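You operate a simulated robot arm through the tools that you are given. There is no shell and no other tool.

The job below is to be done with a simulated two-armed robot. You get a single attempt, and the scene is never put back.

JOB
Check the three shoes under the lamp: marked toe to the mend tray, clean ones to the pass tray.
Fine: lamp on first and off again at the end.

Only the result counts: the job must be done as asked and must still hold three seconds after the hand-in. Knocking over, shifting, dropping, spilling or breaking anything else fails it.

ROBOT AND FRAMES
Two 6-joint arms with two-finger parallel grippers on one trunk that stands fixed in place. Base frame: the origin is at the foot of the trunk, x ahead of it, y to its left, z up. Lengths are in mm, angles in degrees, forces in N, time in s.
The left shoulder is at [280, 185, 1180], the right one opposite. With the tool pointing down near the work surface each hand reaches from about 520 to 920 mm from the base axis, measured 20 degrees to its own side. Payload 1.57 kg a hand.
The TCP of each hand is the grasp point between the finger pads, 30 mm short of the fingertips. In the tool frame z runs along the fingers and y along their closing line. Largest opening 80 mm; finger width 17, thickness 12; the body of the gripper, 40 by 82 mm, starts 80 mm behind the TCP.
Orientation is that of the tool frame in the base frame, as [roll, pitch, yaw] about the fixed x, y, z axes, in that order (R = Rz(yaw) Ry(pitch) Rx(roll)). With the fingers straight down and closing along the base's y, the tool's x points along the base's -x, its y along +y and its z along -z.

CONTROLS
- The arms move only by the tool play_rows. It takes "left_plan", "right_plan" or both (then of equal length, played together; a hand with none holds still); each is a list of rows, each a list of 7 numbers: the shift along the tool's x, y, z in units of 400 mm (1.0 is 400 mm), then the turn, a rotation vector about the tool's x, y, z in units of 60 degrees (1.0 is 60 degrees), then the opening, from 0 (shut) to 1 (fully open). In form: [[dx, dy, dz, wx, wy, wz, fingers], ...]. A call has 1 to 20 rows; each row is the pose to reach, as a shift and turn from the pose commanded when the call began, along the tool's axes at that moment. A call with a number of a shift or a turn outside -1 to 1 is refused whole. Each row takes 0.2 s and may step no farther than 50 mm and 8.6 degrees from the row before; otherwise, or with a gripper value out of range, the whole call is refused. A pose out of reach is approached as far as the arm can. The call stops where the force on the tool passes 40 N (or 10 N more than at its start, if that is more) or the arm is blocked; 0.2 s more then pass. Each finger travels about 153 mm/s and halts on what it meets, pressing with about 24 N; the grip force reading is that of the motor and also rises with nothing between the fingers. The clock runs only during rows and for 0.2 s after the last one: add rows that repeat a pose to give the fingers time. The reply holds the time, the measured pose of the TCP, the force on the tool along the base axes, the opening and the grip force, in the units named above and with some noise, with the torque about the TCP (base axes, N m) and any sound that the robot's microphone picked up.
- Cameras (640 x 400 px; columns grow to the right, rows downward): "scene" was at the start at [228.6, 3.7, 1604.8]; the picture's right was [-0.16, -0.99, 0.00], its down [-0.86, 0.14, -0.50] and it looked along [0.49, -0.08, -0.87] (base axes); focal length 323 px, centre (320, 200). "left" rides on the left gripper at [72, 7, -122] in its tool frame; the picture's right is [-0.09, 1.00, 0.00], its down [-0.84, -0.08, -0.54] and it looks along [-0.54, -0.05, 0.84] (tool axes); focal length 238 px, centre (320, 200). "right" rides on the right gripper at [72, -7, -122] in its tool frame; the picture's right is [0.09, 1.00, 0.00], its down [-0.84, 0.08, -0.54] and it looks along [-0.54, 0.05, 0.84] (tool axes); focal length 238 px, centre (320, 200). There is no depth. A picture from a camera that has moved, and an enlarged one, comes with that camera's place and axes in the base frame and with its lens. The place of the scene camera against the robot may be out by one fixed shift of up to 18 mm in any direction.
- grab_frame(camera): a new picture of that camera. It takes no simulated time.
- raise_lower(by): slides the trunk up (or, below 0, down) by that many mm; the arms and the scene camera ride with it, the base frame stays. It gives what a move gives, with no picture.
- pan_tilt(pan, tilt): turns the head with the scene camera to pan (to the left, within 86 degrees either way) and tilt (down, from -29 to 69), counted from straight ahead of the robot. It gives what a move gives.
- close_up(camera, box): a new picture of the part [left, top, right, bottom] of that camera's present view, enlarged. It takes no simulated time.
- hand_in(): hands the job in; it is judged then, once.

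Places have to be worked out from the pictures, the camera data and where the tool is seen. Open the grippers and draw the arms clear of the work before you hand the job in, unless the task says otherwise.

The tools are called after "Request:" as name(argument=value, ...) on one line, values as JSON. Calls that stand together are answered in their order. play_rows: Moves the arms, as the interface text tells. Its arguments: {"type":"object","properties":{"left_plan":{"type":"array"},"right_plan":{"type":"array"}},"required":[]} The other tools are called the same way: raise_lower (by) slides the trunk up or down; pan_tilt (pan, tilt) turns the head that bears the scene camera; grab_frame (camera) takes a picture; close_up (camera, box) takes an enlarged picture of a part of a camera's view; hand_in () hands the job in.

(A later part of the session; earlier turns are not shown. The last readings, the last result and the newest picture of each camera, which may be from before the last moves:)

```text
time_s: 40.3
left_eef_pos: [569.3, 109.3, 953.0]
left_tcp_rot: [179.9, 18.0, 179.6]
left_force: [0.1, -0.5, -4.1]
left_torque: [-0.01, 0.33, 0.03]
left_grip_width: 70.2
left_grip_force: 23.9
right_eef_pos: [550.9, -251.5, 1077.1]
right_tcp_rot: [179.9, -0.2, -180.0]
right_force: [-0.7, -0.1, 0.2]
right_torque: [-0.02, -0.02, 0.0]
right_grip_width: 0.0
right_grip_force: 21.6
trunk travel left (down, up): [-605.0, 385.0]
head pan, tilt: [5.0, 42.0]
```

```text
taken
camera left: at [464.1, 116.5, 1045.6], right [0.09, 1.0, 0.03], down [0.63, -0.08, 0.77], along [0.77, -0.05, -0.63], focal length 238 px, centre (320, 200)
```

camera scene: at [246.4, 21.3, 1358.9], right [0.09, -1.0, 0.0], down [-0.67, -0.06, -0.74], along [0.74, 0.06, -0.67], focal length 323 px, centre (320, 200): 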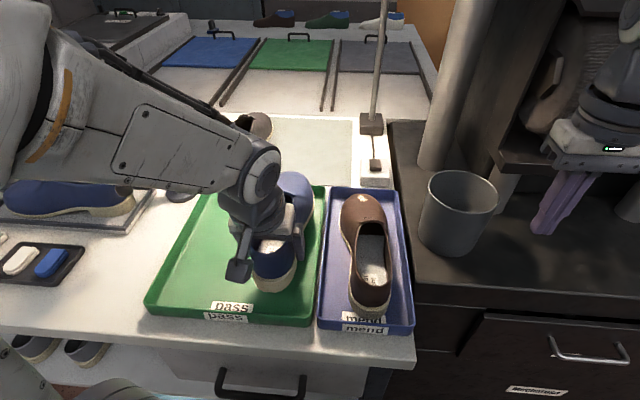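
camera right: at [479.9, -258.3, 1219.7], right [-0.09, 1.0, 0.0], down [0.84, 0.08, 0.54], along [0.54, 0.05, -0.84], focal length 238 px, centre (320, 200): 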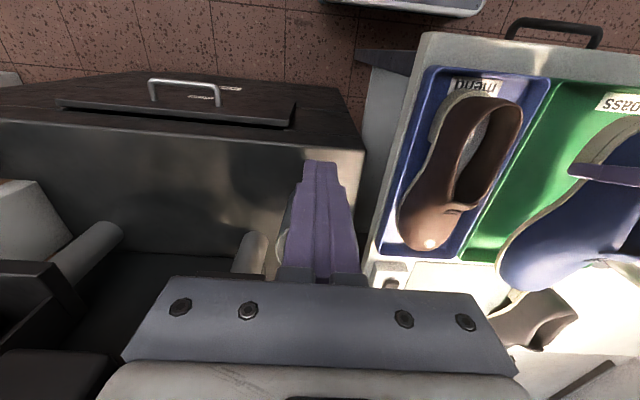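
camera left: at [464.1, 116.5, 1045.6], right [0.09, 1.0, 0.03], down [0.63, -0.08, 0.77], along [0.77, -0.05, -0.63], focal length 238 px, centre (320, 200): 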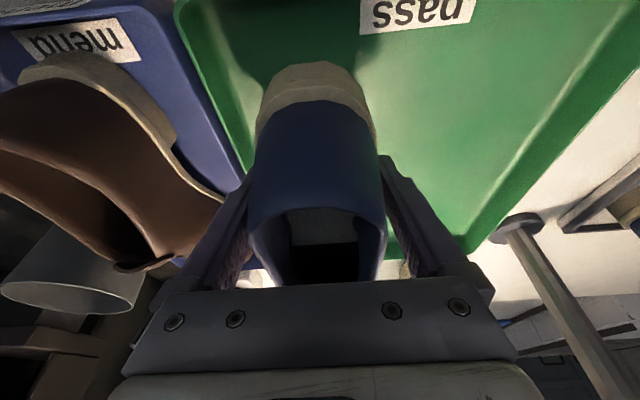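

Trunk is lower now and the shoe hovers at (569, 109, 953) over the pass tray. I lower it 42 mm, then gently the last bit.

Request:
play_rows(left_plan=[[0.017, 0, 0.0523, 0, 0, 0, 0], [0.0324, 0, 0.0999, 0, 0, 0, 0], [0.0355, 0, 0.1094, 0, 0, 0, 0], [0.0378, 0, 0.1165, 0, 0, 0, 0], [0.0394, 0, 0.1213, 0, 0, 0, 0], [0.0394, 0, 0.1213, 0, 0, 0, 0]])

Request:
grab_frame(camera="right")

Request:
grab_frame(camera="left")

```text
time_s: 41.7
left_eef_pos: [570.4, 110.3, 902.3]
left_tcp_rot: [180.0, 18.3, 179.7]
left_force: [-3.1, 4.5, 27.6]
left_torque: [-0.14, 0.14, 0.06]
left_grip_width: 70.4
left_grip_force: 24.0
right_eef_pos: [550.8, -250.8, 1077.8]
right_tcp_rot: [179.8, -0.3, 180.0]
right_force: [-0.2, 0.5, 0.1]
right_torque: [-0.02, 0.01, -0.01]
right_grip_width: 0.0
right_grip_force: 21.8
trunk travel left (down, up): [-605.0, 385.0]
head pan, tilt: [5.0, 42.0]
```

```text
taken
camera right: at [478.3, -259.0, 1199.7], right [-0.09, 1.0, 0.0], down [0.84, 0.08, 0.54], along [0.54, 0.05, -0.84], focal length 238 px, centre (320, 200)
```

right: 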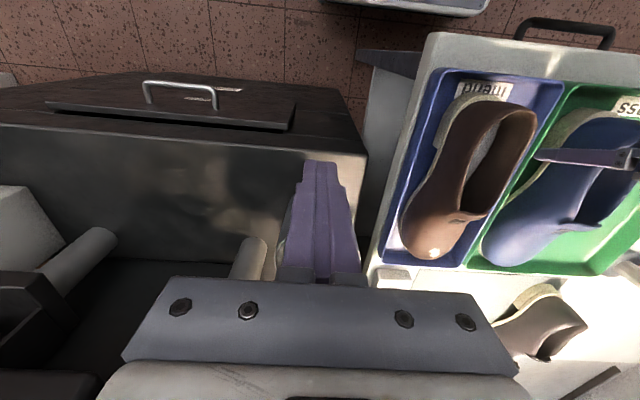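

```text
taken
camera left: at [463.5, 116.9, 995.4], right [0.09, 1.0, 0.03], down [0.62, -0.08, 0.78], along [0.78, -0.05, -0.63], focal length 238 px, centre (320, 200)
```

left: 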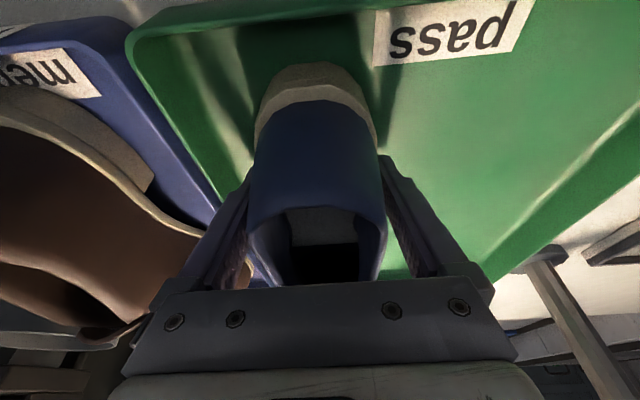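

The shoe is pressed onto the tray floor (27 N), so I'll ease off. First a zoom to check the toe against the tray's far wall.

Request:
close_up(camera="right", box=[370, 60, 640, 300])

Request:
close_up(camera="scene", box=[130, 170, 430, 340])

```text
1.67 times, centred on (505, 180) of right
camera zoom: at [478.3, -259.0, 1199.7], right [-0.09, 1.0, 0.0], down [0.84, 0.08, 0.54], along [0.54, 0.05, -0.84], focal length 397 px, centre (12, 233)
```

zoom: 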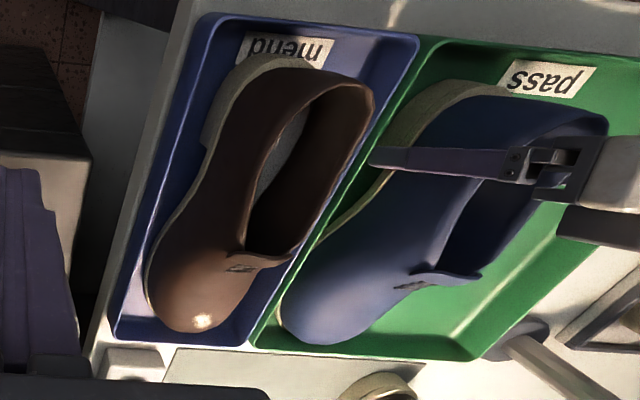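

```text
2.13 times, centred on (280, 255) of scene
camera zoom: at [245.3, 21.4, 1359.5], right [0.09, -1.0, 0.0], down [-0.67, -0.06, -0.74], along [0.74, 0.06, -0.67], focal length 689 px, centre (405, 83)
```

zoom: 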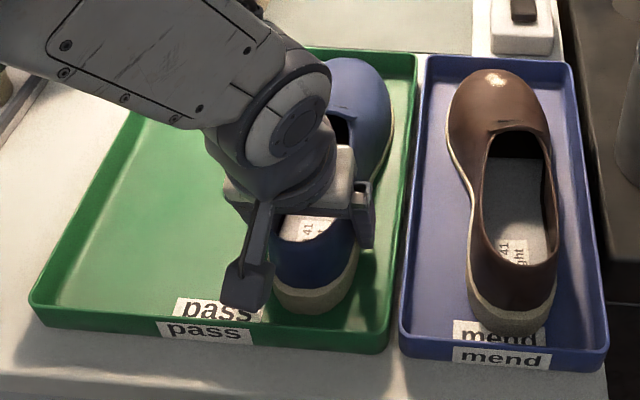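

Both toes sit inside their trays' far walls. I ease the blue shoe up 2.5 mm and back 4 mm, and read the force before releasing.

Request:
play_rows(left_plan=[[-0.0019, 0, -0.0059, 0, 0, 0, 0], [0.0076, 0, -0.009, 0, 0, 0, 0], [0.0076, 0, -0.009, 0, 0, 0, 0]])

```text
time_s: 42.5
left_eef_pos: [565.8, 109.9, 902.0]
left_tcp_rot: [179.9, 17.7, 179.8]
left_force: [1.2, -1.1, -1.6]
left_torque: [-0.12, -0.01, -0.13]
left_grip_width: 70.4
left_grip_force: 24.7
right_eef_pos: [550.7, -250.1, 1077.1]
right_tcp_rot: [179.7, -0.2, -179.9]
right_force: [1.0, 1.8, 0.5]
right_torque: [0.01, 0.01, 0.0]
right_grip_width: 0.0
right_grip_force: 21.6
trunk travel left (down, up): [-605.0, 385.0]
head pan, tilt: [5.0, 42.0]
```

The floor carries nearly all of it. I open and rise straight up.

Request:
play_rows(left_plan=[[0, 0, 0, 0, 0, 0, 0.93], [0, 0, 0, 0, 0, 0, 1], [0, 0, 0, 0, 0, 0, 1], [-0.0077, 0, -0.0238, 0, 0, 0, 1], [-0.0309, 0, -0.0951, 0, 0, 0, 1], [-0.058, 0, -0.178, 0, 0, 0, 1], [-0.085, 0, -0.2615, 0, 0, 0, 1]])

Request:
grab_frame(camera="left")

Request:
close_up(camera="right", box=[370, 60, 640, 300])

Request:
grab_frame(camera="scene")

```text
time_s: 44.1
left_eef_pos: [566.8, 109.0, 1012.4]
left_tcp_rot: [180.0, 17.9, 179.7]
left_force: [0.3, 0.4, -0.9]
left_torque: [-0.03, 0.01, 0.02]
left_grip_width: 80.0
left_grip_force: 0.0
right_eef_pos: [552.5, -251.9, 1077.5]
right_tcp_rot: [179.8, -0.2, -179.9]
right_force: [-0.8, -0.5, 0.0]
right_torque: [0.0, 0.01, 0.01]
right_grip_width: 0.0
right_grip_force: 21.5
trunk travel left (down, up): [-605.0, 385.0]
head pan, tilt: [5.0, 42.0]
```

```text
taken
camera left: at [460.3, 116.3, 1106.2], right [0.09, 1.0, 0.03], down [0.63, -0.08, 0.77], along [0.77, -0.05, -0.63], focal length 238 px, centre (320, 200)
```

left: 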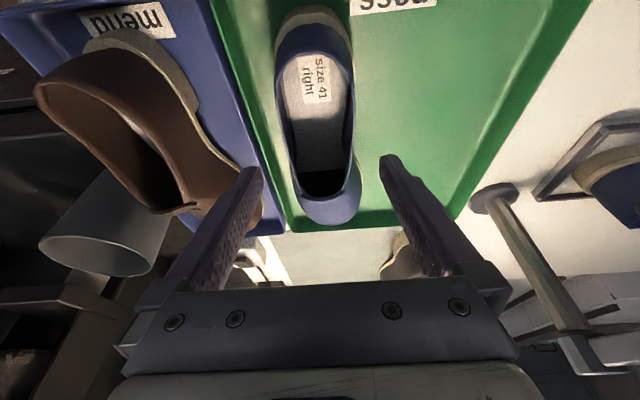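

```text
1.67 times, centred on (505, 180) of right
camera zoom: at [479.2, -259.2, 1198.8], right [-0.09, 1.0, 0.0], down [0.84, 0.08, 0.54], along [0.54, 0.05, -0.84], focal length 397 px, centre (12, 233)
```

zoom: 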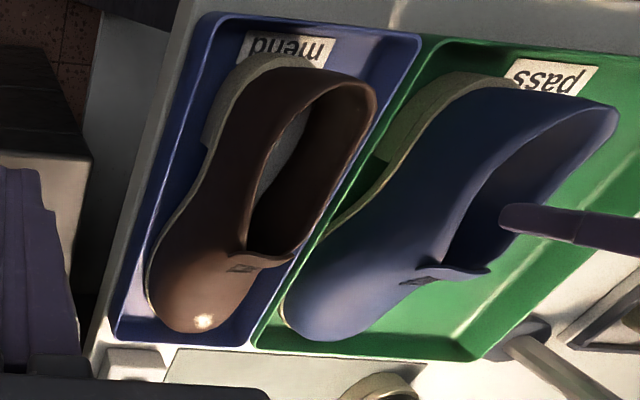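

```text
taken
camera scene: at [246.4, 21.3, 1358.8], right [0.09, -1.0, 0.0], down [-0.67, -0.06, -0.74], along [0.74, 0.06, -0.67], focal length 323 px, centre (320, 200)
```

scene: 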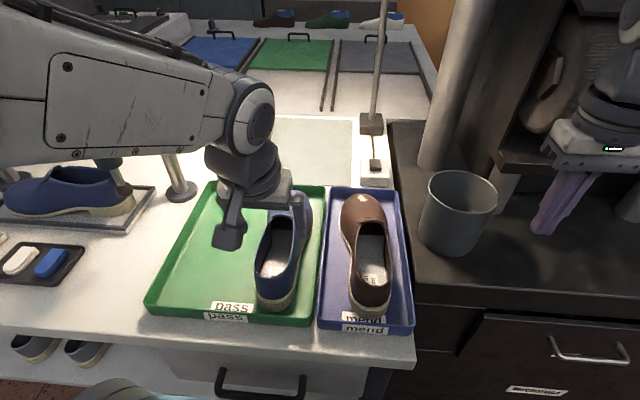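

The blue shoe rests in the pass tray beside free room for the black one. I raise the trunk 100 mm again for reach toward the mat, then go and look at the black heel.

Request:
raise_lower(by=100)

Request:
play_rows(left_plan=[[-0.1, 0.053, 0.05, 0, 0, 0, 1], [-0.2, 0.106, 0.1, 0, 0, 0, 1], [-0.3, 0.159, 0.15, 0, 0, 0, 1], [-0.4, 0.212, 0.2, 0, 0, 0, 1], [-0.5, 0.265, 0.25, 0, 0, 0, 1], [-0.5917, 0.3175, 0.292, 0, 0, 0, 1], [-0.5917, 0.3175, 0.292, 0, 0, 0, 1]])

Request:
grab_frame(camera="left")

Request:
grab_frame(camera="scene")

```text
time_s: 45.4
left_eef_pos: [565.8, 110.4, 1113.3]
left_tcp_rot: [180.0, 17.9, 179.7]
left_force: [0.6, -0.9, 0.7]
left_torque: [0.03, 0.01, -0.01]
left_grip_width: 80.1
left_grip_force: 0.1
right_eef_pos: [551.1, -251.0, 1177.9]
right_tcp_rot: [179.8, -0.1, 179.9]
right_force: [0.2, -0.2, -0.3]
right_torque: [0.01, 0.02, -0.02]
right_grip_width: 0.0
right_grip_force: 21.3
trunk travel left (down, up): [-705.0, 285.0]
head pan, tilt: [5.0, 42.0]
```

```text
time_s: 47.0
left_eef_pos: [829.3, 235.5, 1074.4]
left_tcp_rot: [179.9, 17.8, 179.8]
left_force: [0.3, -0.2, -0.6]
left_torque: [0.03, 0.01, 0.01]
left_grip_width: 80.1
left_grip_force: 0.0
right_eef_pos: [552.6, -250.1, 1176.0]
right_tcp_rot: [179.8, -0.2, -180.0]
right_force: [0.1, -0.5, 0.5]
right_torque: [0.0, -0.01, 0.01]
right_grip_width: 0.0
right_grip_force: 20.9
trunk travel left (down, up): [-705.0, 285.0]
head pan, tilt: [5.0, 42.0]
```

```text
taken
camera left: at [723.2, 243.0, 1167.9], right [0.09, 1.0, 0.03], down [0.63, -0.08, 0.77], along [0.77, -0.05, -0.63], focal length 238 px, centre (320, 200)
```

left: 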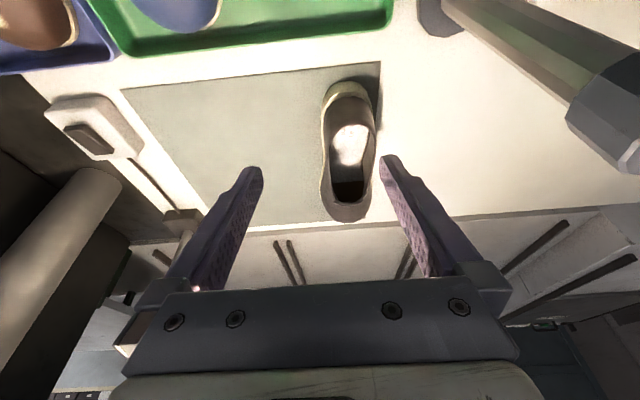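

```text
taken
camera scene: at [246.6, 21.5, 1458.8], right [0.09, -1.0, 0.0], down [-0.67, -0.06, -0.74], along [0.74, 0.06, -0.67], focal length 323 px, centre (320, 200)
```

scene: 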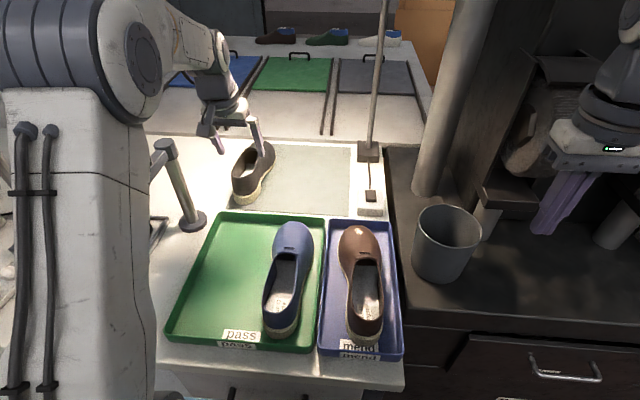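

The black shoe is in view and the pole is well to the side. I enlarge to measure the black heel.

Request:
close_up(camera="left", box=[270, 60, 430, 240])

```text
2.22 times, centred on (350, 150) of left
camera zoom: at [723.2, 243.0, 1167.9], right [0.09, 1.0, 0.03], down [0.63, -0.08, 0.77], along [0.77, -0.05, -0.63], focal length 530 px, centre (253, 311)
```

zoom: 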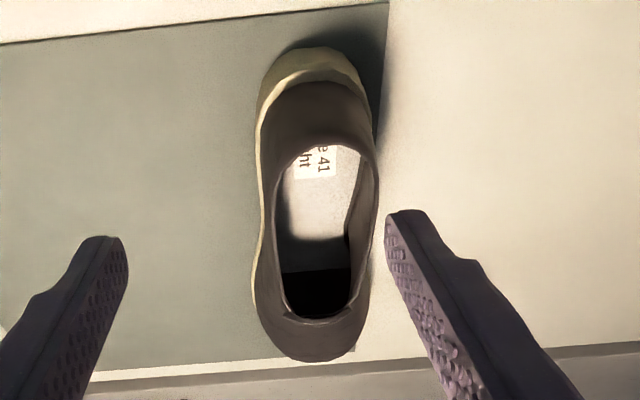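

Black heel: rear near (865, 272), -y side near y 236 at the grip line, so its centre is y ≈ 271.5. I move to a standoff right behind and above it and re-measure.

Request:
play_rows(left_plan=[[-0.0133, 0.045, 0.0832, 0, 0, 0, 1], [-0.0266, 0.09, 0.1664, 0, 0, 0, 1], [-0.0266, 0.09, 0.1664, 0, 0, 0, 1]])

Request:
close_up(camera="left", box=[220, 60, 420, 270])

Request:
grab_frame(camera="scene")

```text
time_s: 47.8
left_eef_pos: [860.7, 273.8, 1015.3]
left_tcp_rot: [179.8, 18.1, 179.7]
left_force: [0.5, 0.2, -0.1]
left_torque: [-0.02, 0.01, -0.01]
left_grip_width: 80.0
left_grip_force: 0.1
right_eef_pos: [551.9, -250.9, 1178.6]
right_tcp_rot: [179.8, -0.3, 179.9]
right_force: [-0.2, -0.5, 0.9]
right_torque: [0.0, 0.02, 0.03]
right_grip_width: 0.1
right_grip_force: 21.3
trunk travel left (down, up): [-705.0, 285.0]
head pan, tilt: [5.0, 42.0]
```

```text
1.90 times, centred on (320, 165) of left
camera zoom: at [753.6, 280.2, 1108.6], right [0.09, 1.0, 0.03], down [0.63, -0.08, 0.77], along [0.77, -0.05, -0.63], focal length 454 px, centre (320, 267)
```

zoom: 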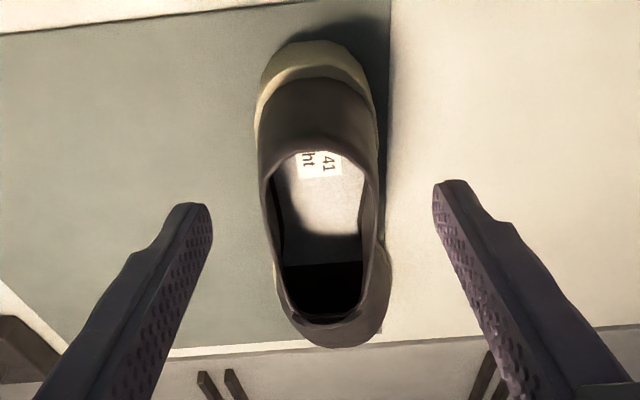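

```text
taken
camera scene: at [246.6, 21.5, 1458.8], right [0.09, -1.0, 0.0], down [-0.67, -0.06, -0.74], along [0.74, 0.06, -0.67], focal length 323 px, centre (320, 200)
```

scene: 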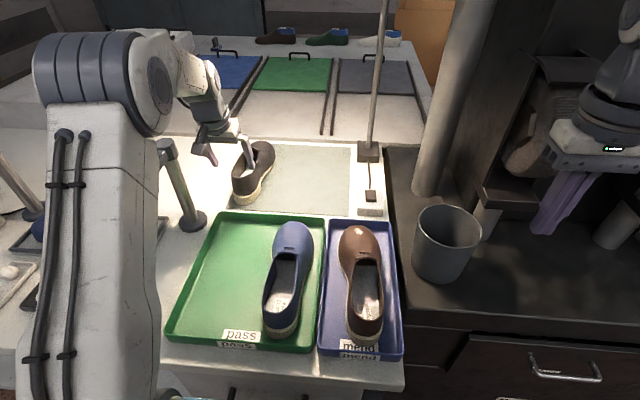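

Black heel centre re-measures to y ≈ 272 at the grip line. I descend three quarters of the way and check again.

Request:
play_rows(left_plan=[[-0.0137, -0.0015, 0.0789, 0, 0, 0, 1], [-0.0273, -0.003, 0.1577, 0, 0, 0, 1], [-0.041, -0.0045, 0.2366, 0, 0, 0, 1], [-0.041, -0.0045, 0.2366, 0, 0, 0, 1]])

Request:
grab_frame(camera="left")

```text
time_s: 48.8
left_eef_pos: [903.5, 269.7, 929.7]
left_tcp_rot: [179.9, 17.9, 179.7]
left_force: [0.6, 0.1, 0.3]
left_torque: [0.0, 0.0, -0.01]
left_grip_width: 80.1
left_grip_force: 0.1
right_eef_pos: [551.6, -250.1, 1176.8]
right_tcp_rot: [179.8, -0.2, 179.9]
right_force: [-0.4, -1.3, -0.2]
right_torque: [-0.03, -0.01, 0.01]
right_grip_width: 0.0
right_grip_force: 21.2
trunk travel left (down, up): [-705.0, 285.0]
head pan, tilt: [5.0, 42.0]
```

```text
taken
camera left: at [798.2, 276.9, 1022.4], right [0.09, 1.0, 0.03], down [0.63, -0.08, 0.77], along [0.77, -0.05, -0.63], focal length 238 px, centre (320, 200)
```

left: 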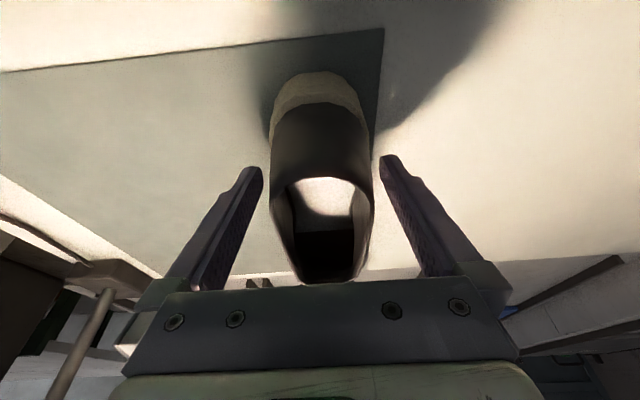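

The heel now measures centred at about y 273–274 while the hand is at 269.7. I finish the descent to (920, 273, 902), shifting 3 mm to +y.

Request:
play_rows(left_plan=[[-0.0095, 0.0075, 0.0395, 0, 0, 0, 1], [-0.019, 0.0075, 0.079, 0, 0, 0, 1], [-0.019, 0.0075, 0.079, 0, 0, 0, 1]])

Request:
grab_frame(camera="left")

```text
time_s: 49.6
left_eef_pos: [920.7, 273.6, 902.1]
left_tcp_rot: [179.9, 18.0, 179.7]
left_force: [0.4, 0.0, 0.4]
left_torque: [0.01, 0.02, -0.03]
left_grip_width: 79.7
left_grip_force: 0.1
right_eef_pos: [552.5, -251.0, 1177.1]
right_tcp_rot: [179.8, -0.1, 179.9]
right_force: [-1.0, -0.1, 0.6]
right_torque: [0.01, 0.01, -0.04]
right_grip_width: 0.0
right_grip_force: 21.6
trunk travel left (down, up): [-705.0, 285.0]
head pan, tilt: [5.0, 42.0]
```

```text
taken
camera left: at [815.0, 280.2, 994.5], right [0.09, 1.0, 0.03], down [0.63, -0.08, 0.77], along [0.77, -0.05, -0.63], focal length 238 px, centre (320, 200)
```

left: 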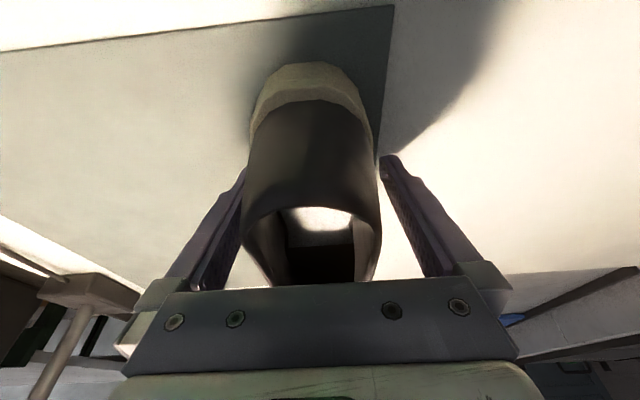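

No contact and the heel lies between the fingers. I close and lift 30 mm.

Request:
play_rows(left_plan=[[0, 0, 0, 0, 0, 0, 0.85], [0, 0, 0, 0, 0, 0, 0.6], [0, 0, 0, 0, 0, 0, 0], [0, 0, 0, 0, 0, 0, 0], [-0.0077, 0, -0.0238, 0, 0, 0, 0], [-0.0155, 0, -0.0476, 0, 0, 0, 0], [-0.0232, 0, -0.0713, 0, 0, 0, 0], [-0.0232, 0, -0.0713, 0, 0, 0, 0]])

Request:
grab_frame(camera="left")

Request:
grab_frame(camera="scene")

```text
time_s: 51.4
left_eef_pos: [922.1, 273.2, 932.4]
left_tcp_rot: [180.0, 18.0, 179.7]
left_force: [0.2, -0.2, -3.9]
left_torque: [0.02, 0.36, -0.01]
left_grip_width: 70.7
left_grip_force: 24.1
right_eef_pos: [550.9, -250.6, 1177.2]
right_tcp_rot: [179.9, -0.2, -179.9]
right_force: [-0.9, -0.1, -0.1]
right_torque: [0.03, 0.02, -0.01]
right_grip_width: 0.0
right_grip_force: 20.8
trunk travel left (down, up): [-705.0, 285.0]
head pan, tilt: [5.0, 42.0]
```

```text
taken
camera left: at [815.4, 280.1, 1025.3], right [0.09, 1.0, 0.03], down [0.63, -0.08, 0.77], along [0.77, -0.05, -0.63], focal length 238 px, centre (320, 200)
```

left: 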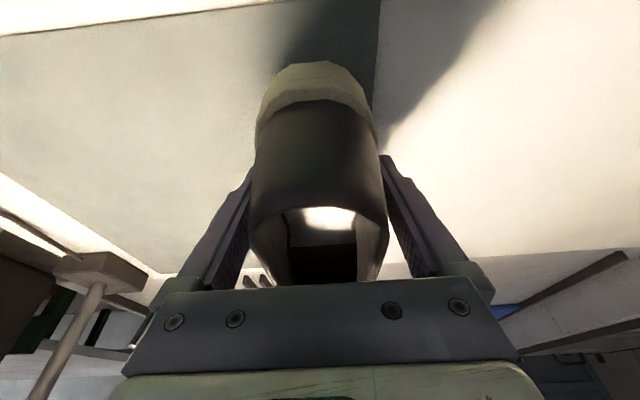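

```text
taken
camera scene: at [246.5, 21.4, 1458.8], right [0.09, -1.0, 0.0], down [-0.67, -0.06, -0.74], along [0.74, 0.06, -0.67], focal length 323 px, centre (320, 200)
```

scene: 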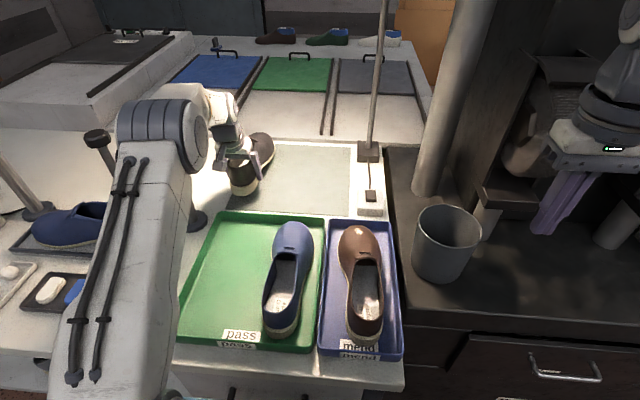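

The black shoe is held securely (3.9 N). I raise it and draw it back over the free half of the pass tray, ending high at about (568, 232, 1052).

Request:
play_rows(left_plan=[[-0.0309, 0, -0.0951, 0, 0, 0, 0], [0.0706, -0.035, -0.1386, 0, 0, 0, 0], [0.18, -0.07, -0.1741, 0, 0, 0, 0], [0.2894, -0.1025, -0.2097, 0, 0, 0, 0], [0.4035, -0.1025, -0.2468, 0, 0, 0, 0], [0.5176, -0.1025, -0.2838, 0, 0, 0, 0], [0.6146, -0.1025, -0.3574, 0, 0, 0, 0], [0.6818, -0.1025, -0.4581, 0, 0, 0, 0], [0.749, -0.1025, -0.5588, 0, 0, 0, 0], [0.749, -0.1025, -0.5588, 0, 0, 0, 0]])

Request:
grab_frame(camera="left")

Request:
grab_frame(camera="scene")

```text
time_s: 53.6
left_eef_pos: [565.4, 232.5, 1051.9]
left_tcp_rot: [179.9, 17.9, 179.8]
left_force: [-0.3, -0.2, -3.0]
left_torque: [0.0, 0.33, -0.01]
left_grip_width: 70.6
left_grip_force: 24.1
right_eef_pos: [551.0, -251.0, 1178.0]
right_tcp_rot: [179.7, -0.2, 180.0]
right_force: [0.1, -0.1, 0.0]
right_torque: [0.02, 0.05, -0.01]
right_grip_width: 0.1
right_grip_force: 21.0
trunk travel left (down, up): [-705.0, 285.0]
head pan, tilt: [5.0, 42.0]
```

```text
taken
camera left: at [459.7, 240.4, 1144.6], right [0.09, 1.0, 0.03], down [0.63, -0.08, 0.77], along [0.77, -0.05, -0.63], focal length 238 px, centre (320, 200)
```

left: 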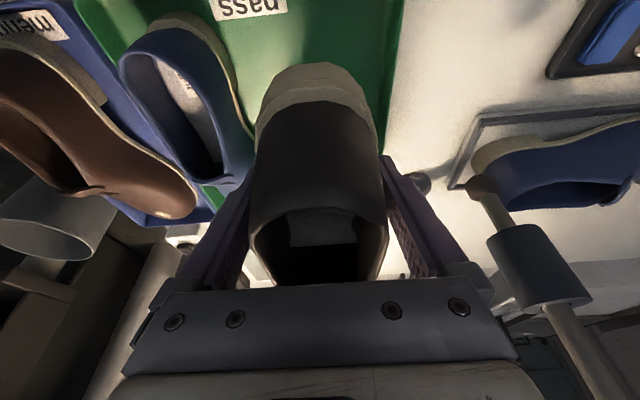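

```text
taken
camera scene: at [246.0, 21.3, 1458.9], right [0.09, -1.0, 0.0], down [-0.67, -0.06, -0.74], along [0.74, 0.06, -0.67], focal length 323 px, centre (320, 200)
```

scene: 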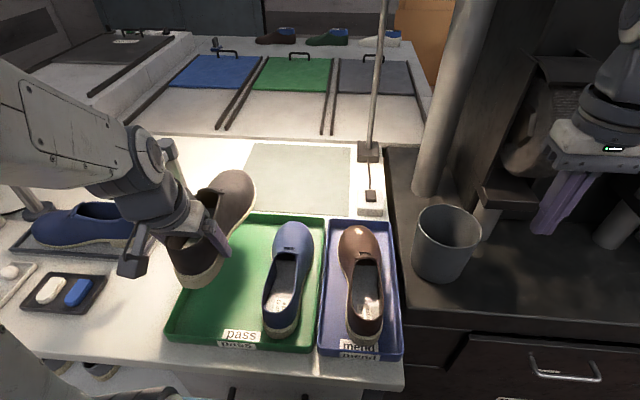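

The black shoe hovers over the pass tray. I zoom on its toe and the blue one's toe in the lamp light for the check.

Request:
close_up(camera="scene", box=[160, 150, 320, 250])

Request:
close_up(camera="scene", box=[260, 210, 400, 300])

Request:
grab_frame(camera="right")

```text
4.00 times, centred on (240, 200) of scene
camera zoom: at [246.0, 21.3, 1458.9], right [0.09, -1.0, 0.0], down [-0.67, -0.06, -0.74], along [0.74, 0.06, -0.67], focal length 1292 px, centre (640, 200)
```

zoom: 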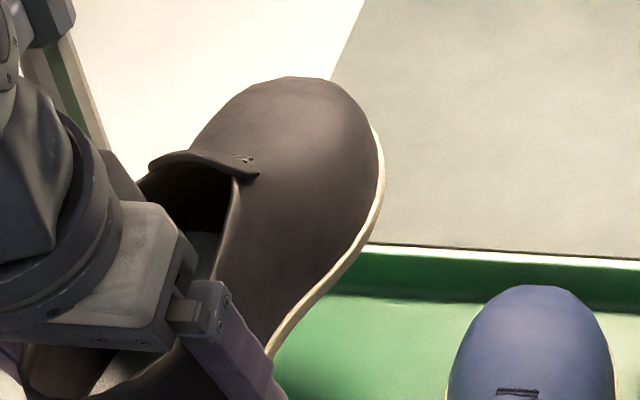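

```text
4.44 times, centred on (330, 255) of scene
camera zoom: at [246.0, 21.3, 1458.9], right [0.09, -1.0, 0.0], down [-0.67, -0.06, -0.74], along [0.74, 0.06, -0.67], focal length 1436 px, centre (276, -44)
```

zoom: 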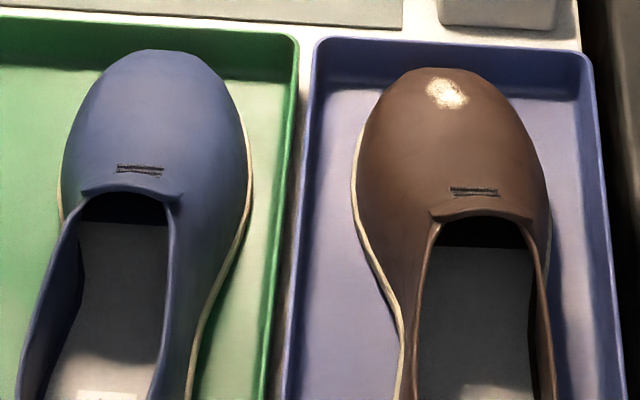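

```text
taken
camera right: at [478.9, -259.2, 1298.9], right [-0.09, 1.0, 0.0], down [0.84, 0.08, 0.54], along [0.54, 0.05, -0.84], focal length 238 px, centre (320, 200)
```

right: 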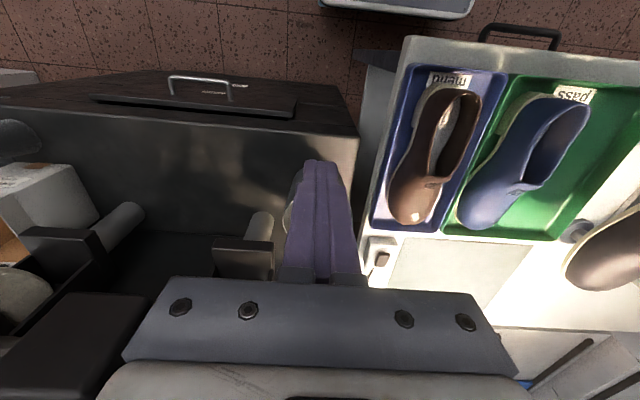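

Only the brown toe is scuffed; blue and black are clean. I lower the trunk 100 mm and then set the black shoe down in the pass tray.

Request:
raise_lower(by=-100)

Request:
play_rows(left_plan=[[0.017, 0, 0.0523, 0, 0, 0, 0], [0.0278, 0, 0.0856, 0, 0, 0, 0], [0.0309, 0, 0.0951, 0, 0, 0, 0], [0.0309, 0, 0.0951, 0, 0, 0, 0]])

Request:
grab_frame(camera="left")

Request:
grab_frame(camera="scene")

```text
time_s: 54.9
left_eef_pos: [567.4, 233.2, 950.5]
left_tcp_rot: [179.9, 17.9, 179.8]
left_force: [-0.9, -0.2, -3.8]
left_torque: [-0.01, 0.33, 0.0]
left_grip_width: 70.6
left_grip_force: 23.7
right_eef_pos: [551.1, -250.9, 1078.0]
right_tcp_rot: [179.8, -0.1, 179.9]
right_force: [-0.2, 0.1, 0.0]
right_torque: [0.0, 0.0, 0.02]
right_grip_width: 0.1
right_grip_force: 21.3
trunk travel left (down, up): [-605.0, 385.0]
head pan, tilt: [5.0, 42.0]
```

```text
time_s: 55.9
left_eef_pos: [566.0, 234.5, 911.3]
left_tcp_rot: [179.9, 18.0, 179.8]
left_force: [1.0, 0.7, -4.3]
left_torque: [0.0, 0.33, -0.01]
left_grip_width: 70.4
left_grip_force: 24.2
right_eef_pos: [550.9, -249.7, 1076.7]
right_tcp_rot: [179.8, -0.2, -180.0]
right_force: [0.1, 0.7, 0.3]
right_torque: [0.0, 0.02, 0.03]
right_grip_width: 0.0
right_grip_force: 21.2
trunk travel left (down, up): [-605.0, 385.0]
head pan, tilt: [5.0, 42.0]
```

```text
taken
camera left: at [460.9, 240.9, 1004.1], right [0.09, 1.0, 0.03], down [0.63, -0.08, 0.77], along [0.77, -0.05, -0.63], focal length 238 px, centre (320, 200)
```

left: 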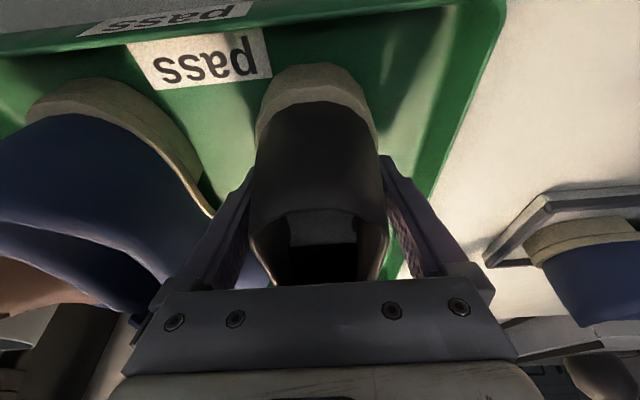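

```text
taken
camera scene: at [246.4, 21.4, 1358.8], right [0.09, -1.0, 0.0], down [-0.67, -0.06, -0.74], along [0.74, 0.06, -0.67], focal length 323 px, centre (320, 200)
```

scene: 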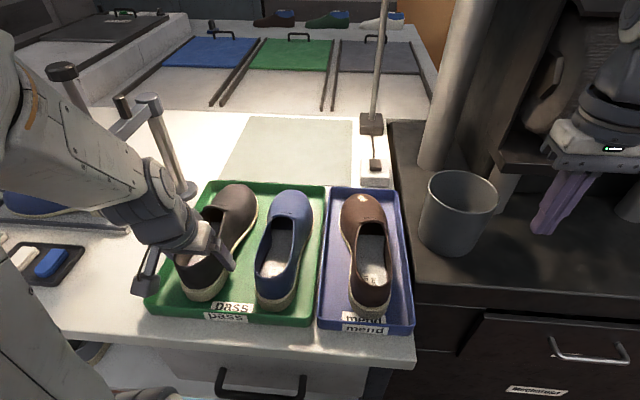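

The black shoe is over its place with a wall about 10 mm off on the +y side, so I shift 5 mm toward -y and lower 7 mm, watching for contact.

Request:
play_rows(left_plan=[[0, -0.0125, 0, 0, 0, 0, 0], [0.0031, -0.0125, 0.0095, 0, 0, 0, 0], [0.0054, -0.0125, 0.0166, 0, 0, 0, 0], [0.0054, -0.0125, 0.0166, 0, 0, 0, 0]])

```text
time_s: 56.9
left_eef_pos: [567.1, 229.3, 905.0]
left_tcp_rot: [179.8, 17.9, 179.8]
left_force: [-1.8, 0.2, -1.7]
left_torque: [0.03, -0.25, 0.09]
left_grip_width: 70.6
left_grip_force: 23.5
right_eef_pos: [551.1, -250.6, 1077.5]
right_tcp_rot: [179.7, -0.2, -179.9]
right_force: [-0.2, -0.1, 0.3]
right_torque: [-0.02, 0.01, -0.02]
right_grip_width: 0.1
right_grip_force: 21.9
trunk travel left (down, up): [-605.0, 385.0]
head pan, tilt: [5.0, 42.0]
```

The torque change says the toe tip itself touches something (about 230 mm ahead), likely the far wall. I zoom in on both ends before adjusting.

Request:
close_up(camera="scene", box=[140, 170, 330, 330])

Request:
close_up(camera="left", box=[200, 0, 420, 150])

Request:
grab_frame(camera="right")

```text
2.50 times, centred on (235, 250) of scene
camera zoom: at [246.3, 21.4, 1358.9], right [0.09, -1.0, 0.0], down [-0.67, -0.06, -0.74], along [0.74, 0.06, -0.67], focal length 808 px, centre (532, 75)
```

zoom: 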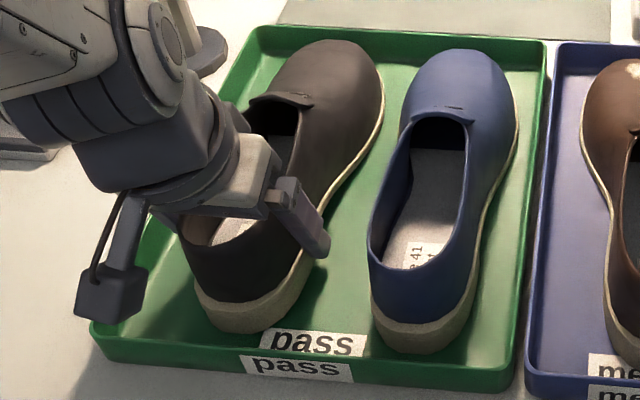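

```text
2.67 times, centred on (310, 75) of left
camera zoom: at [461.9, 236.0, 998.6], right [0.09, 1.0, 0.03], down [0.63, -0.08, 0.77], along [0.77, -0.05, -0.63], focal length 636 px, centre (347, 533)
```

zoom: 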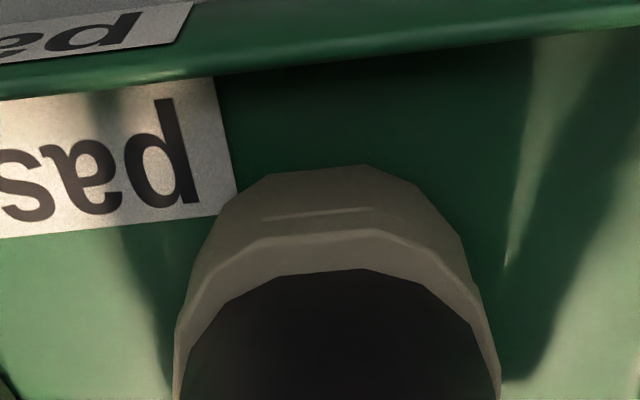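

```text
taken
camera right: at [479.1, -259.1, 1198.9], right [-0.09, 1.0, 0.0], down [0.84, 0.08, 0.54], along [0.54, 0.05, -0.84], focal length 238 px, centre (320, 200)
```

right: 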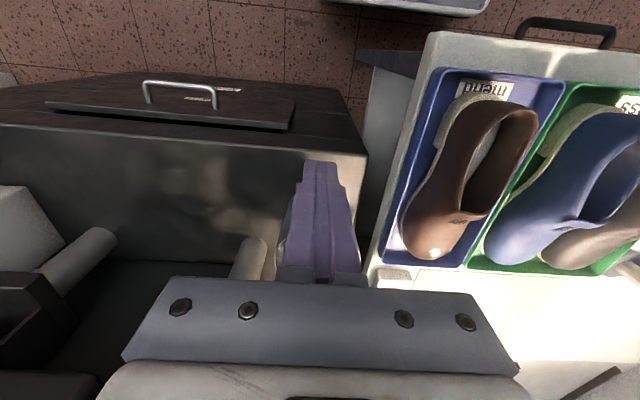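

The tray walls slope inward, so the shoe's ends just meet them; it is still fully inside the tray. I ease it 2 mm back and 3 mm down so that the heel settles too.

Request:
play_rows(left_plan=[[0.0024, 0, 0.0019, 0, 0, 0, 0], [0.0048, 0, 0.0037, 0, 0, 0, 0], [0.0071, 0, 0.0056, 0, 0, 0, 0], [0.0071, 0, 0.0056, 0, 0, 0, 0]])

```text
time_s: 57.9
left_eef_pos: [567.3, 229.0, 903.8]
left_tcp_rot: [179.9, 17.9, 179.8]
left_force: [-0.1, -0.5, -0.1]
left_torque: [0.0, -0.44, -0.01]
left_grip_width: 70.6
left_grip_force: 24.1
left hand out of reach, approached as far as the arm can: row 2, 3, 4
right_eef_pos: [550.8, -251.7, 1077.4]
right_tcp_rot: [179.8, -0.1, -180.0]
right_force: [0.0, -0.6, -0.3]
right_torque: [-0.02, -0.01, 0.01]
right_grip_width: 0.1
right_grip_force: 21.2
trunk travel left (down, up): [-605.0, 385.0]
head pan, tilt: [5.0, 42.0]
```

The hand is at its inner reach limit; the toe now carries the weight and the heel is about 2 mm up. I lower the trunk by 2 mm to set the heel down, then release.

Request:
raise_lower(by=-2)

```text
time_s: 58.4
left_eef_pos: [567.6, 228.4, 903.0]
left_tcp_rot: [179.9, 18.0, 179.7]
left_force: [-0.4, 0.9, 3.2]
left_torque: [-0.29, 0.03, -0.13]
left_grip_width: 70.4
left_grip_force: 24.3
right_eef_pos: [550.2, -252.2, 1075.3]
right_tcp_rot: [179.9, -0.2, -180.0]
right_force: [0.1, 1.1, 0.2]
right_torque: [0.02, 0.01, 0.01]
right_grip_width: 0.0
right_grip_force: 21.6
trunk travel left (down, up): [-603.0, 387.0]
head pan, tilt: [5.0, 42.0]
```

The heel is down as well now. I open the fingers and rise straight up.

Request:
play_rows(left_plan=[[0, 0, 0, 0, 0, 0, 0.93], [0, 0, 0, 0, 0, 0, 1], [0, 0, 0, 0, 0, 0, 1], [-0.0077, 0, -0.0238, 0, 0, 0, 1], [-0.0309, 0, -0.0951, 0, 0, 0, 1], [-0.058, 0, -0.178, 0, 0, 0, 1], [-0.085, 0, -0.2615, 0, 0, 0, 1], [-0.112, 0, -0.345, 0, 0, 0, 1]])

Request:
grab_frame(camera="left")

Request:
grab_frame(camera="scene")

```text
time_s: 60.2
left_eef_pos: [568.8, 227.6, 1048.6]
left_tcp_rot: [179.9, 17.8, 179.7]
left_force: [0.4, -0.5, -1.2]
left_torque: [-0.03, 0.01, 0.0]
left_grip_width: 80.0
left_grip_force: 0.1
right_eef_pos: [551.5, -252.6, 1076.5]
right_tcp_rot: [179.8, -0.1, 180.0]
right_force: [-0.7, -0.4, 0.4]
right_torque: [0.01, 0.0, -0.02]
right_grip_width: 0.0
right_grip_force: 22.2
trunk travel left (down, up): [-603.0, 387.0]
head pan, tilt: [5.0, 42.0]
```

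```text
taken
camera left: at [462.0, 234.7, 1142.0], right [0.09, 1.0, 0.03], down [0.63, -0.08, 0.77], along [0.77, -0.05, -0.63], focal length 238 px, centre (320, 200)
```

left: 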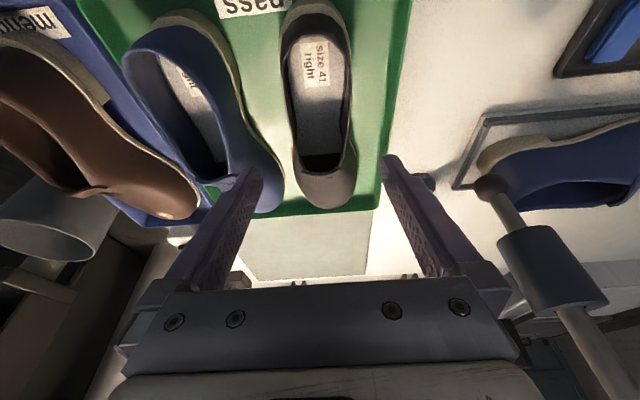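

```text
taken
camera scene: at [246.4, 21.4, 1356.8], right [0.09, -1.0, 0.0], down [-0.67, -0.06, -0.74], along [0.74, 0.06, -0.67], focal length 323 px, centre (320, 200)
```

scene: 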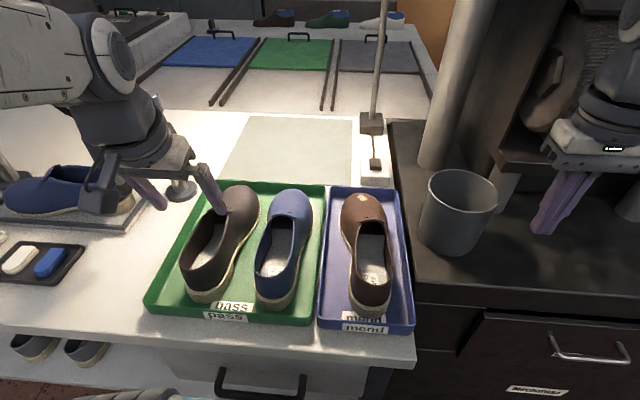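

All three shoes are placed. Before switching off I want to see the toe fronts of the black and blue shoes too, so I raise the trunk back up and bring the left hand, upright, to (860, 60, 1080) beyond the trays.

Request:
raise_lower(by=272)

Request:
play_rows(left_plan=[[-0.0562, -0.0467, 0.0883, 0, 0.033, 0, 1], [-0.1124, -0.0933, 0.1767, 0, 0.067, 0, 1], [-0.1687, -0.14, 0.265, 0, 0.1, 0, 1], [-0.2249, -0.1867, 0.3533, 0, 0.133, 0, 1], [-0.2811, -0.2333, 0.4417, 0, 0.167, 0, 1], [-0.3373, -0.28, 0.53, 0, 0.2, 0, 1], [-0.3936, -0.3267, 0.6183, 0, 0.233, 0, 1], [-0.4498, -0.3733, 0.7067, 0, 0.267, 0, 1], [-0.506, -0.42, 0.795, 0, 0.3, 0, 1], [-0.506, -0.42, 0.795, 0, 0.3, 0, 1]])

Request:
grab_frame(camera="scene")

Request:
grab_frame(camera="left")

```text
time_s: 63.0
left_eef_pos: [567.8, 227.3, 1320.2]
left_tcp_rot: [179.9, 18.0, 179.8]
left_force: [0.0, -1.4, -0.6]
left_torque: [0.0, 0.02, 0.0]
left_grip_width: 80.0
left_grip_force: 0.0
right_eef_pos: [549.5, -251.0, 1347.9]
right_tcp_rot: [179.8, -0.2, -180.0]
right_force: [-0.1, 0.6, 0.3]
right_torque: [0.01, 0.02, 0.04]
right_grip_width: 0.0
right_grip_force: 21.6
trunk travel left (down, up): [-875.0, 115.0]
head pan, tilt: [5.0, 42.0]
```

```text
time_s: 65.2
left_eef_pos: [857.7, 56.4, 1078.7]
left_tcp_rot: [179.9, -0.2, 179.8]
left_force: [0.2, -0.5, 0.0]
left_torque: [-0.01, 0.02, 0.0]
left_grip_width: 79.9
left_grip_force: 0.0
right_eef_pos: [551.3, -251.5, 1347.9]
right_tcp_rot: [179.8, -0.1, 180.0]
right_force: [-0.3, 0.4, 0.1]
right_torque: [-0.01, -0.01, -0.01]
right_grip_width: 0.0
right_grip_force: 21.3
trunk travel left (down, up): [-875.0, 115.0]
head pan, tilt: [5.0, 42.0]
```

```text
taken
camera scene: at [246.9, 21.2, 1628.8], right [0.09, -1.0, 0.0], down [-0.67, -0.06, -0.74], along [0.74, 0.06, -0.67], focal length 323 px, centre (320, 200)
```

scene: 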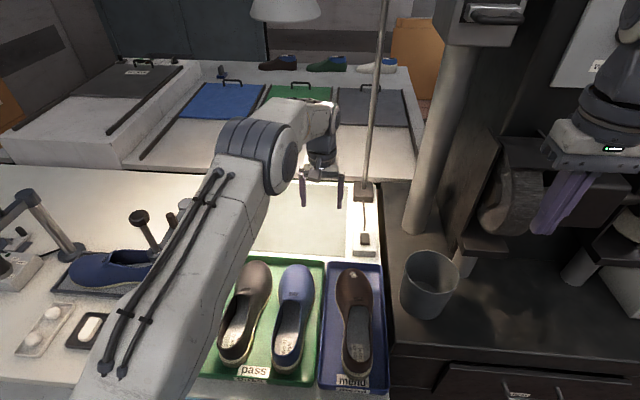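

```text
taken
camera left: at [786.5, 63.8, 1200.1], right [0.1, 1.0, 0.0], down [0.84, -0.08, 0.54], along [0.54, -0.05, -0.84], focal length 238 px, centre (320, 200)
```

left: 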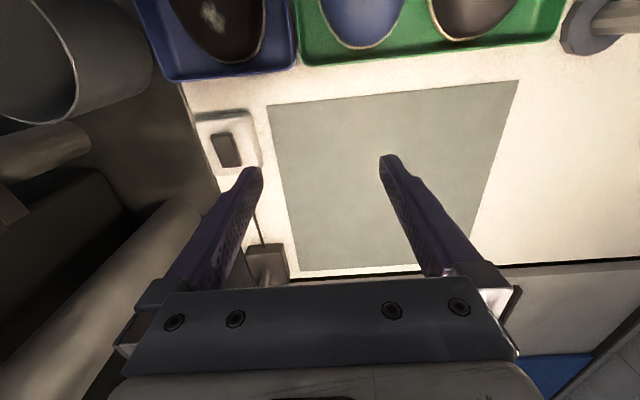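

From here the left camera already sees all three toes from straight above. I zoom in on them.

Request:
close_up(camera="left", box=[300, 0, 560, 100])

Request:
close_up(camera="left", box=[130, 0, 310, 100])

```text
2.46 times, centred on (430, 50) of left
camera zoom: at [786.5, 63.8, 1200.1], right [0.1, 1.0, 0.0], down [0.84, -0.08, 0.54], along [0.54, -0.05, -0.84], focal length 587 px, centre (49, 569)
```

zoom: 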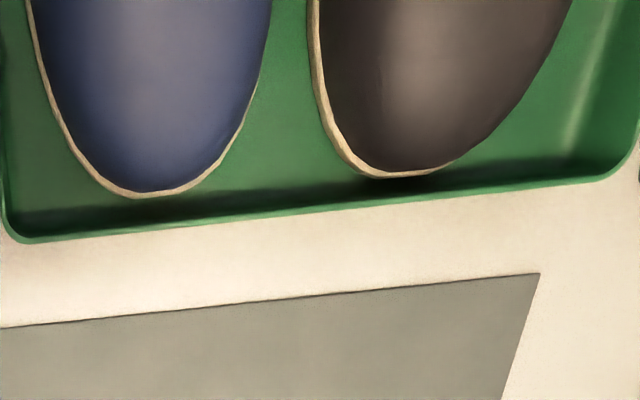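

```text
3.56 times, centred on (220, 50) of left
camera zoom: at [786.5, 63.8, 1200.1], right [0.1, 1.0, 0.0], down [0.84, -0.08, 0.54], along [0.54, -0.05, -0.84], focal length 848 px, centre (676, 733)
```

zoom: 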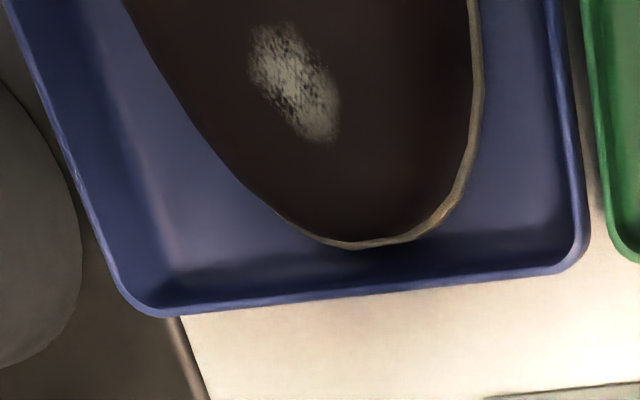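

From this angle the blue and black toes are clean right to the sole edge, and only the brown toe is scuffed, so the sorting is right. Now I draw the left hand back to its start area while the right hand comes in toward the lamp switch.

Request:
play_rows(left_plan=[[0.0772, 0.0464, -0.0281, 0, 0, 0, 1], [0.1544, 0.0928, -0.0561, 0, 0, 0, 1], [0.2317, 0.1392, -0.0842, 0, 0, 0, 1], [0.3089, 0.1856, -0.1122, 0, 0, 0, 1], [0.3861, 0.2319, -0.1403, 0, 0, 0, 1], [0.4633, 0.2783, -0.1683, 0, 0, 0, 1], [0.5406, 0.3247, -0.1964, 0, 0, 0, 1], [0.6178, 0.3711, -0.2244, 0, 0, 0, 1], [0.695, 0.4175, -0.2525, 0, 0, 0, 1], [0.695, 0.4175, -0.2525, 0, 0, 0, 1]], right_plan=[[-0.0622, 0.0514, 0.0811, 0, 0, 0, 0], [-0.1244, 0.1028, 0.1622, 0, 0, 0, 0], [-0.1867, 0.1542, 0.2433, 0, 0, 0, 0], [-0.2489, 0.2056, 0.3244, 0, 0, 0, 0], [-0.3111, 0.2569, 0.4056, 0, 0, 0, 0], [-0.3733, 0.3083, 0.4867, 0, 0, 0, 0], [-0.4356, 0.3597, 0.5678, 0, 0, 0, 0], [-0.4978, 0.4111, 0.6489, 0, 0, 0, 0], [-0.56, 0.4625, 0.73, 0, 0, 0, 0], [-0.56, 0.4625, 0.73, 0, 0, 0, 0]])

Request:
grab_frame(camera="right")

Request:
close_up(camera="right", box=[270, 155, 350, 240])

Request:
grab_frame(camera="scene")

```text
time_s: 67.4
left_eef_pos: [580.2, 230.2, 1181.4]
left_tcp_rot: [179.9, -0.2, 179.8]
left_force: [-0.1, 0.2, -0.3]
left_torque: [-0.02, 0.0, 0.01]
left_grip_width: 80.2
left_grip_force: 0.2
right_eef_pos: [775.3, -64.5, 1057.1]
right_tcp_rot: [179.8, -0.2, 180.0]
right_force: [0.3, 0.4, -0.3]
right_torque: [-0.02, 0.01, 0.0]
right_grip_width: 0.0
right_grip_force: 21.8
trunk travel left (down, up): [-875.0, 115.0]
head pan, tilt: [5.0, 42.0]
```

```text
taken
camera right: at [703.7, -72.3, 1178.5], right [-0.09, 1.0, 0.0], down [0.84, 0.08, 0.54], along [0.54, 0.05, -0.84], focal length 238 px, centre (320, 200)
```

right: 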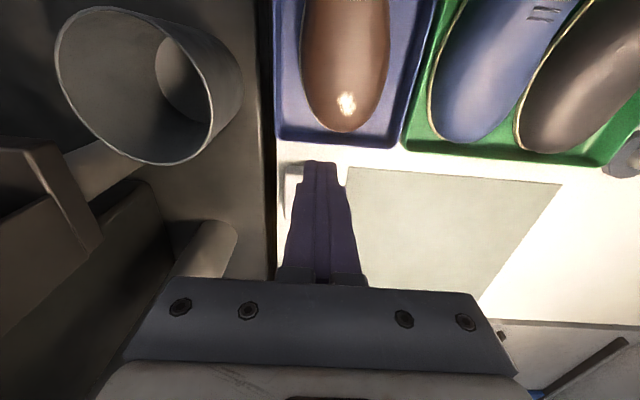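

```text
4.71 times, centred on (310, 198) of right
camera zoom: at [703.7, -72.3, 1178.5], right [-0.09, 1.0, 0.0], down [0.84, 0.08, 0.54], along [0.54, 0.05, -0.84], focal length 1122 px, centre (367, 212)
```

zoom: 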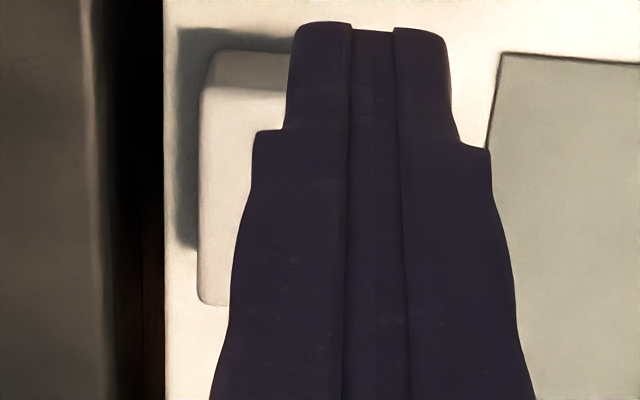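

```text
taken
camera scene: at [246.4, 21.6, 1628.8], right [0.09, -1.0, 0.0], down [-0.67, -0.06, -0.74], along [0.74, 0.06, -0.67], focal length 323 px, centre (320, 200)
```

scene: 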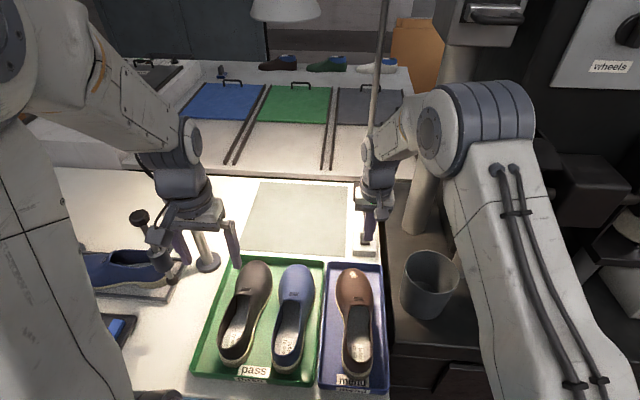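

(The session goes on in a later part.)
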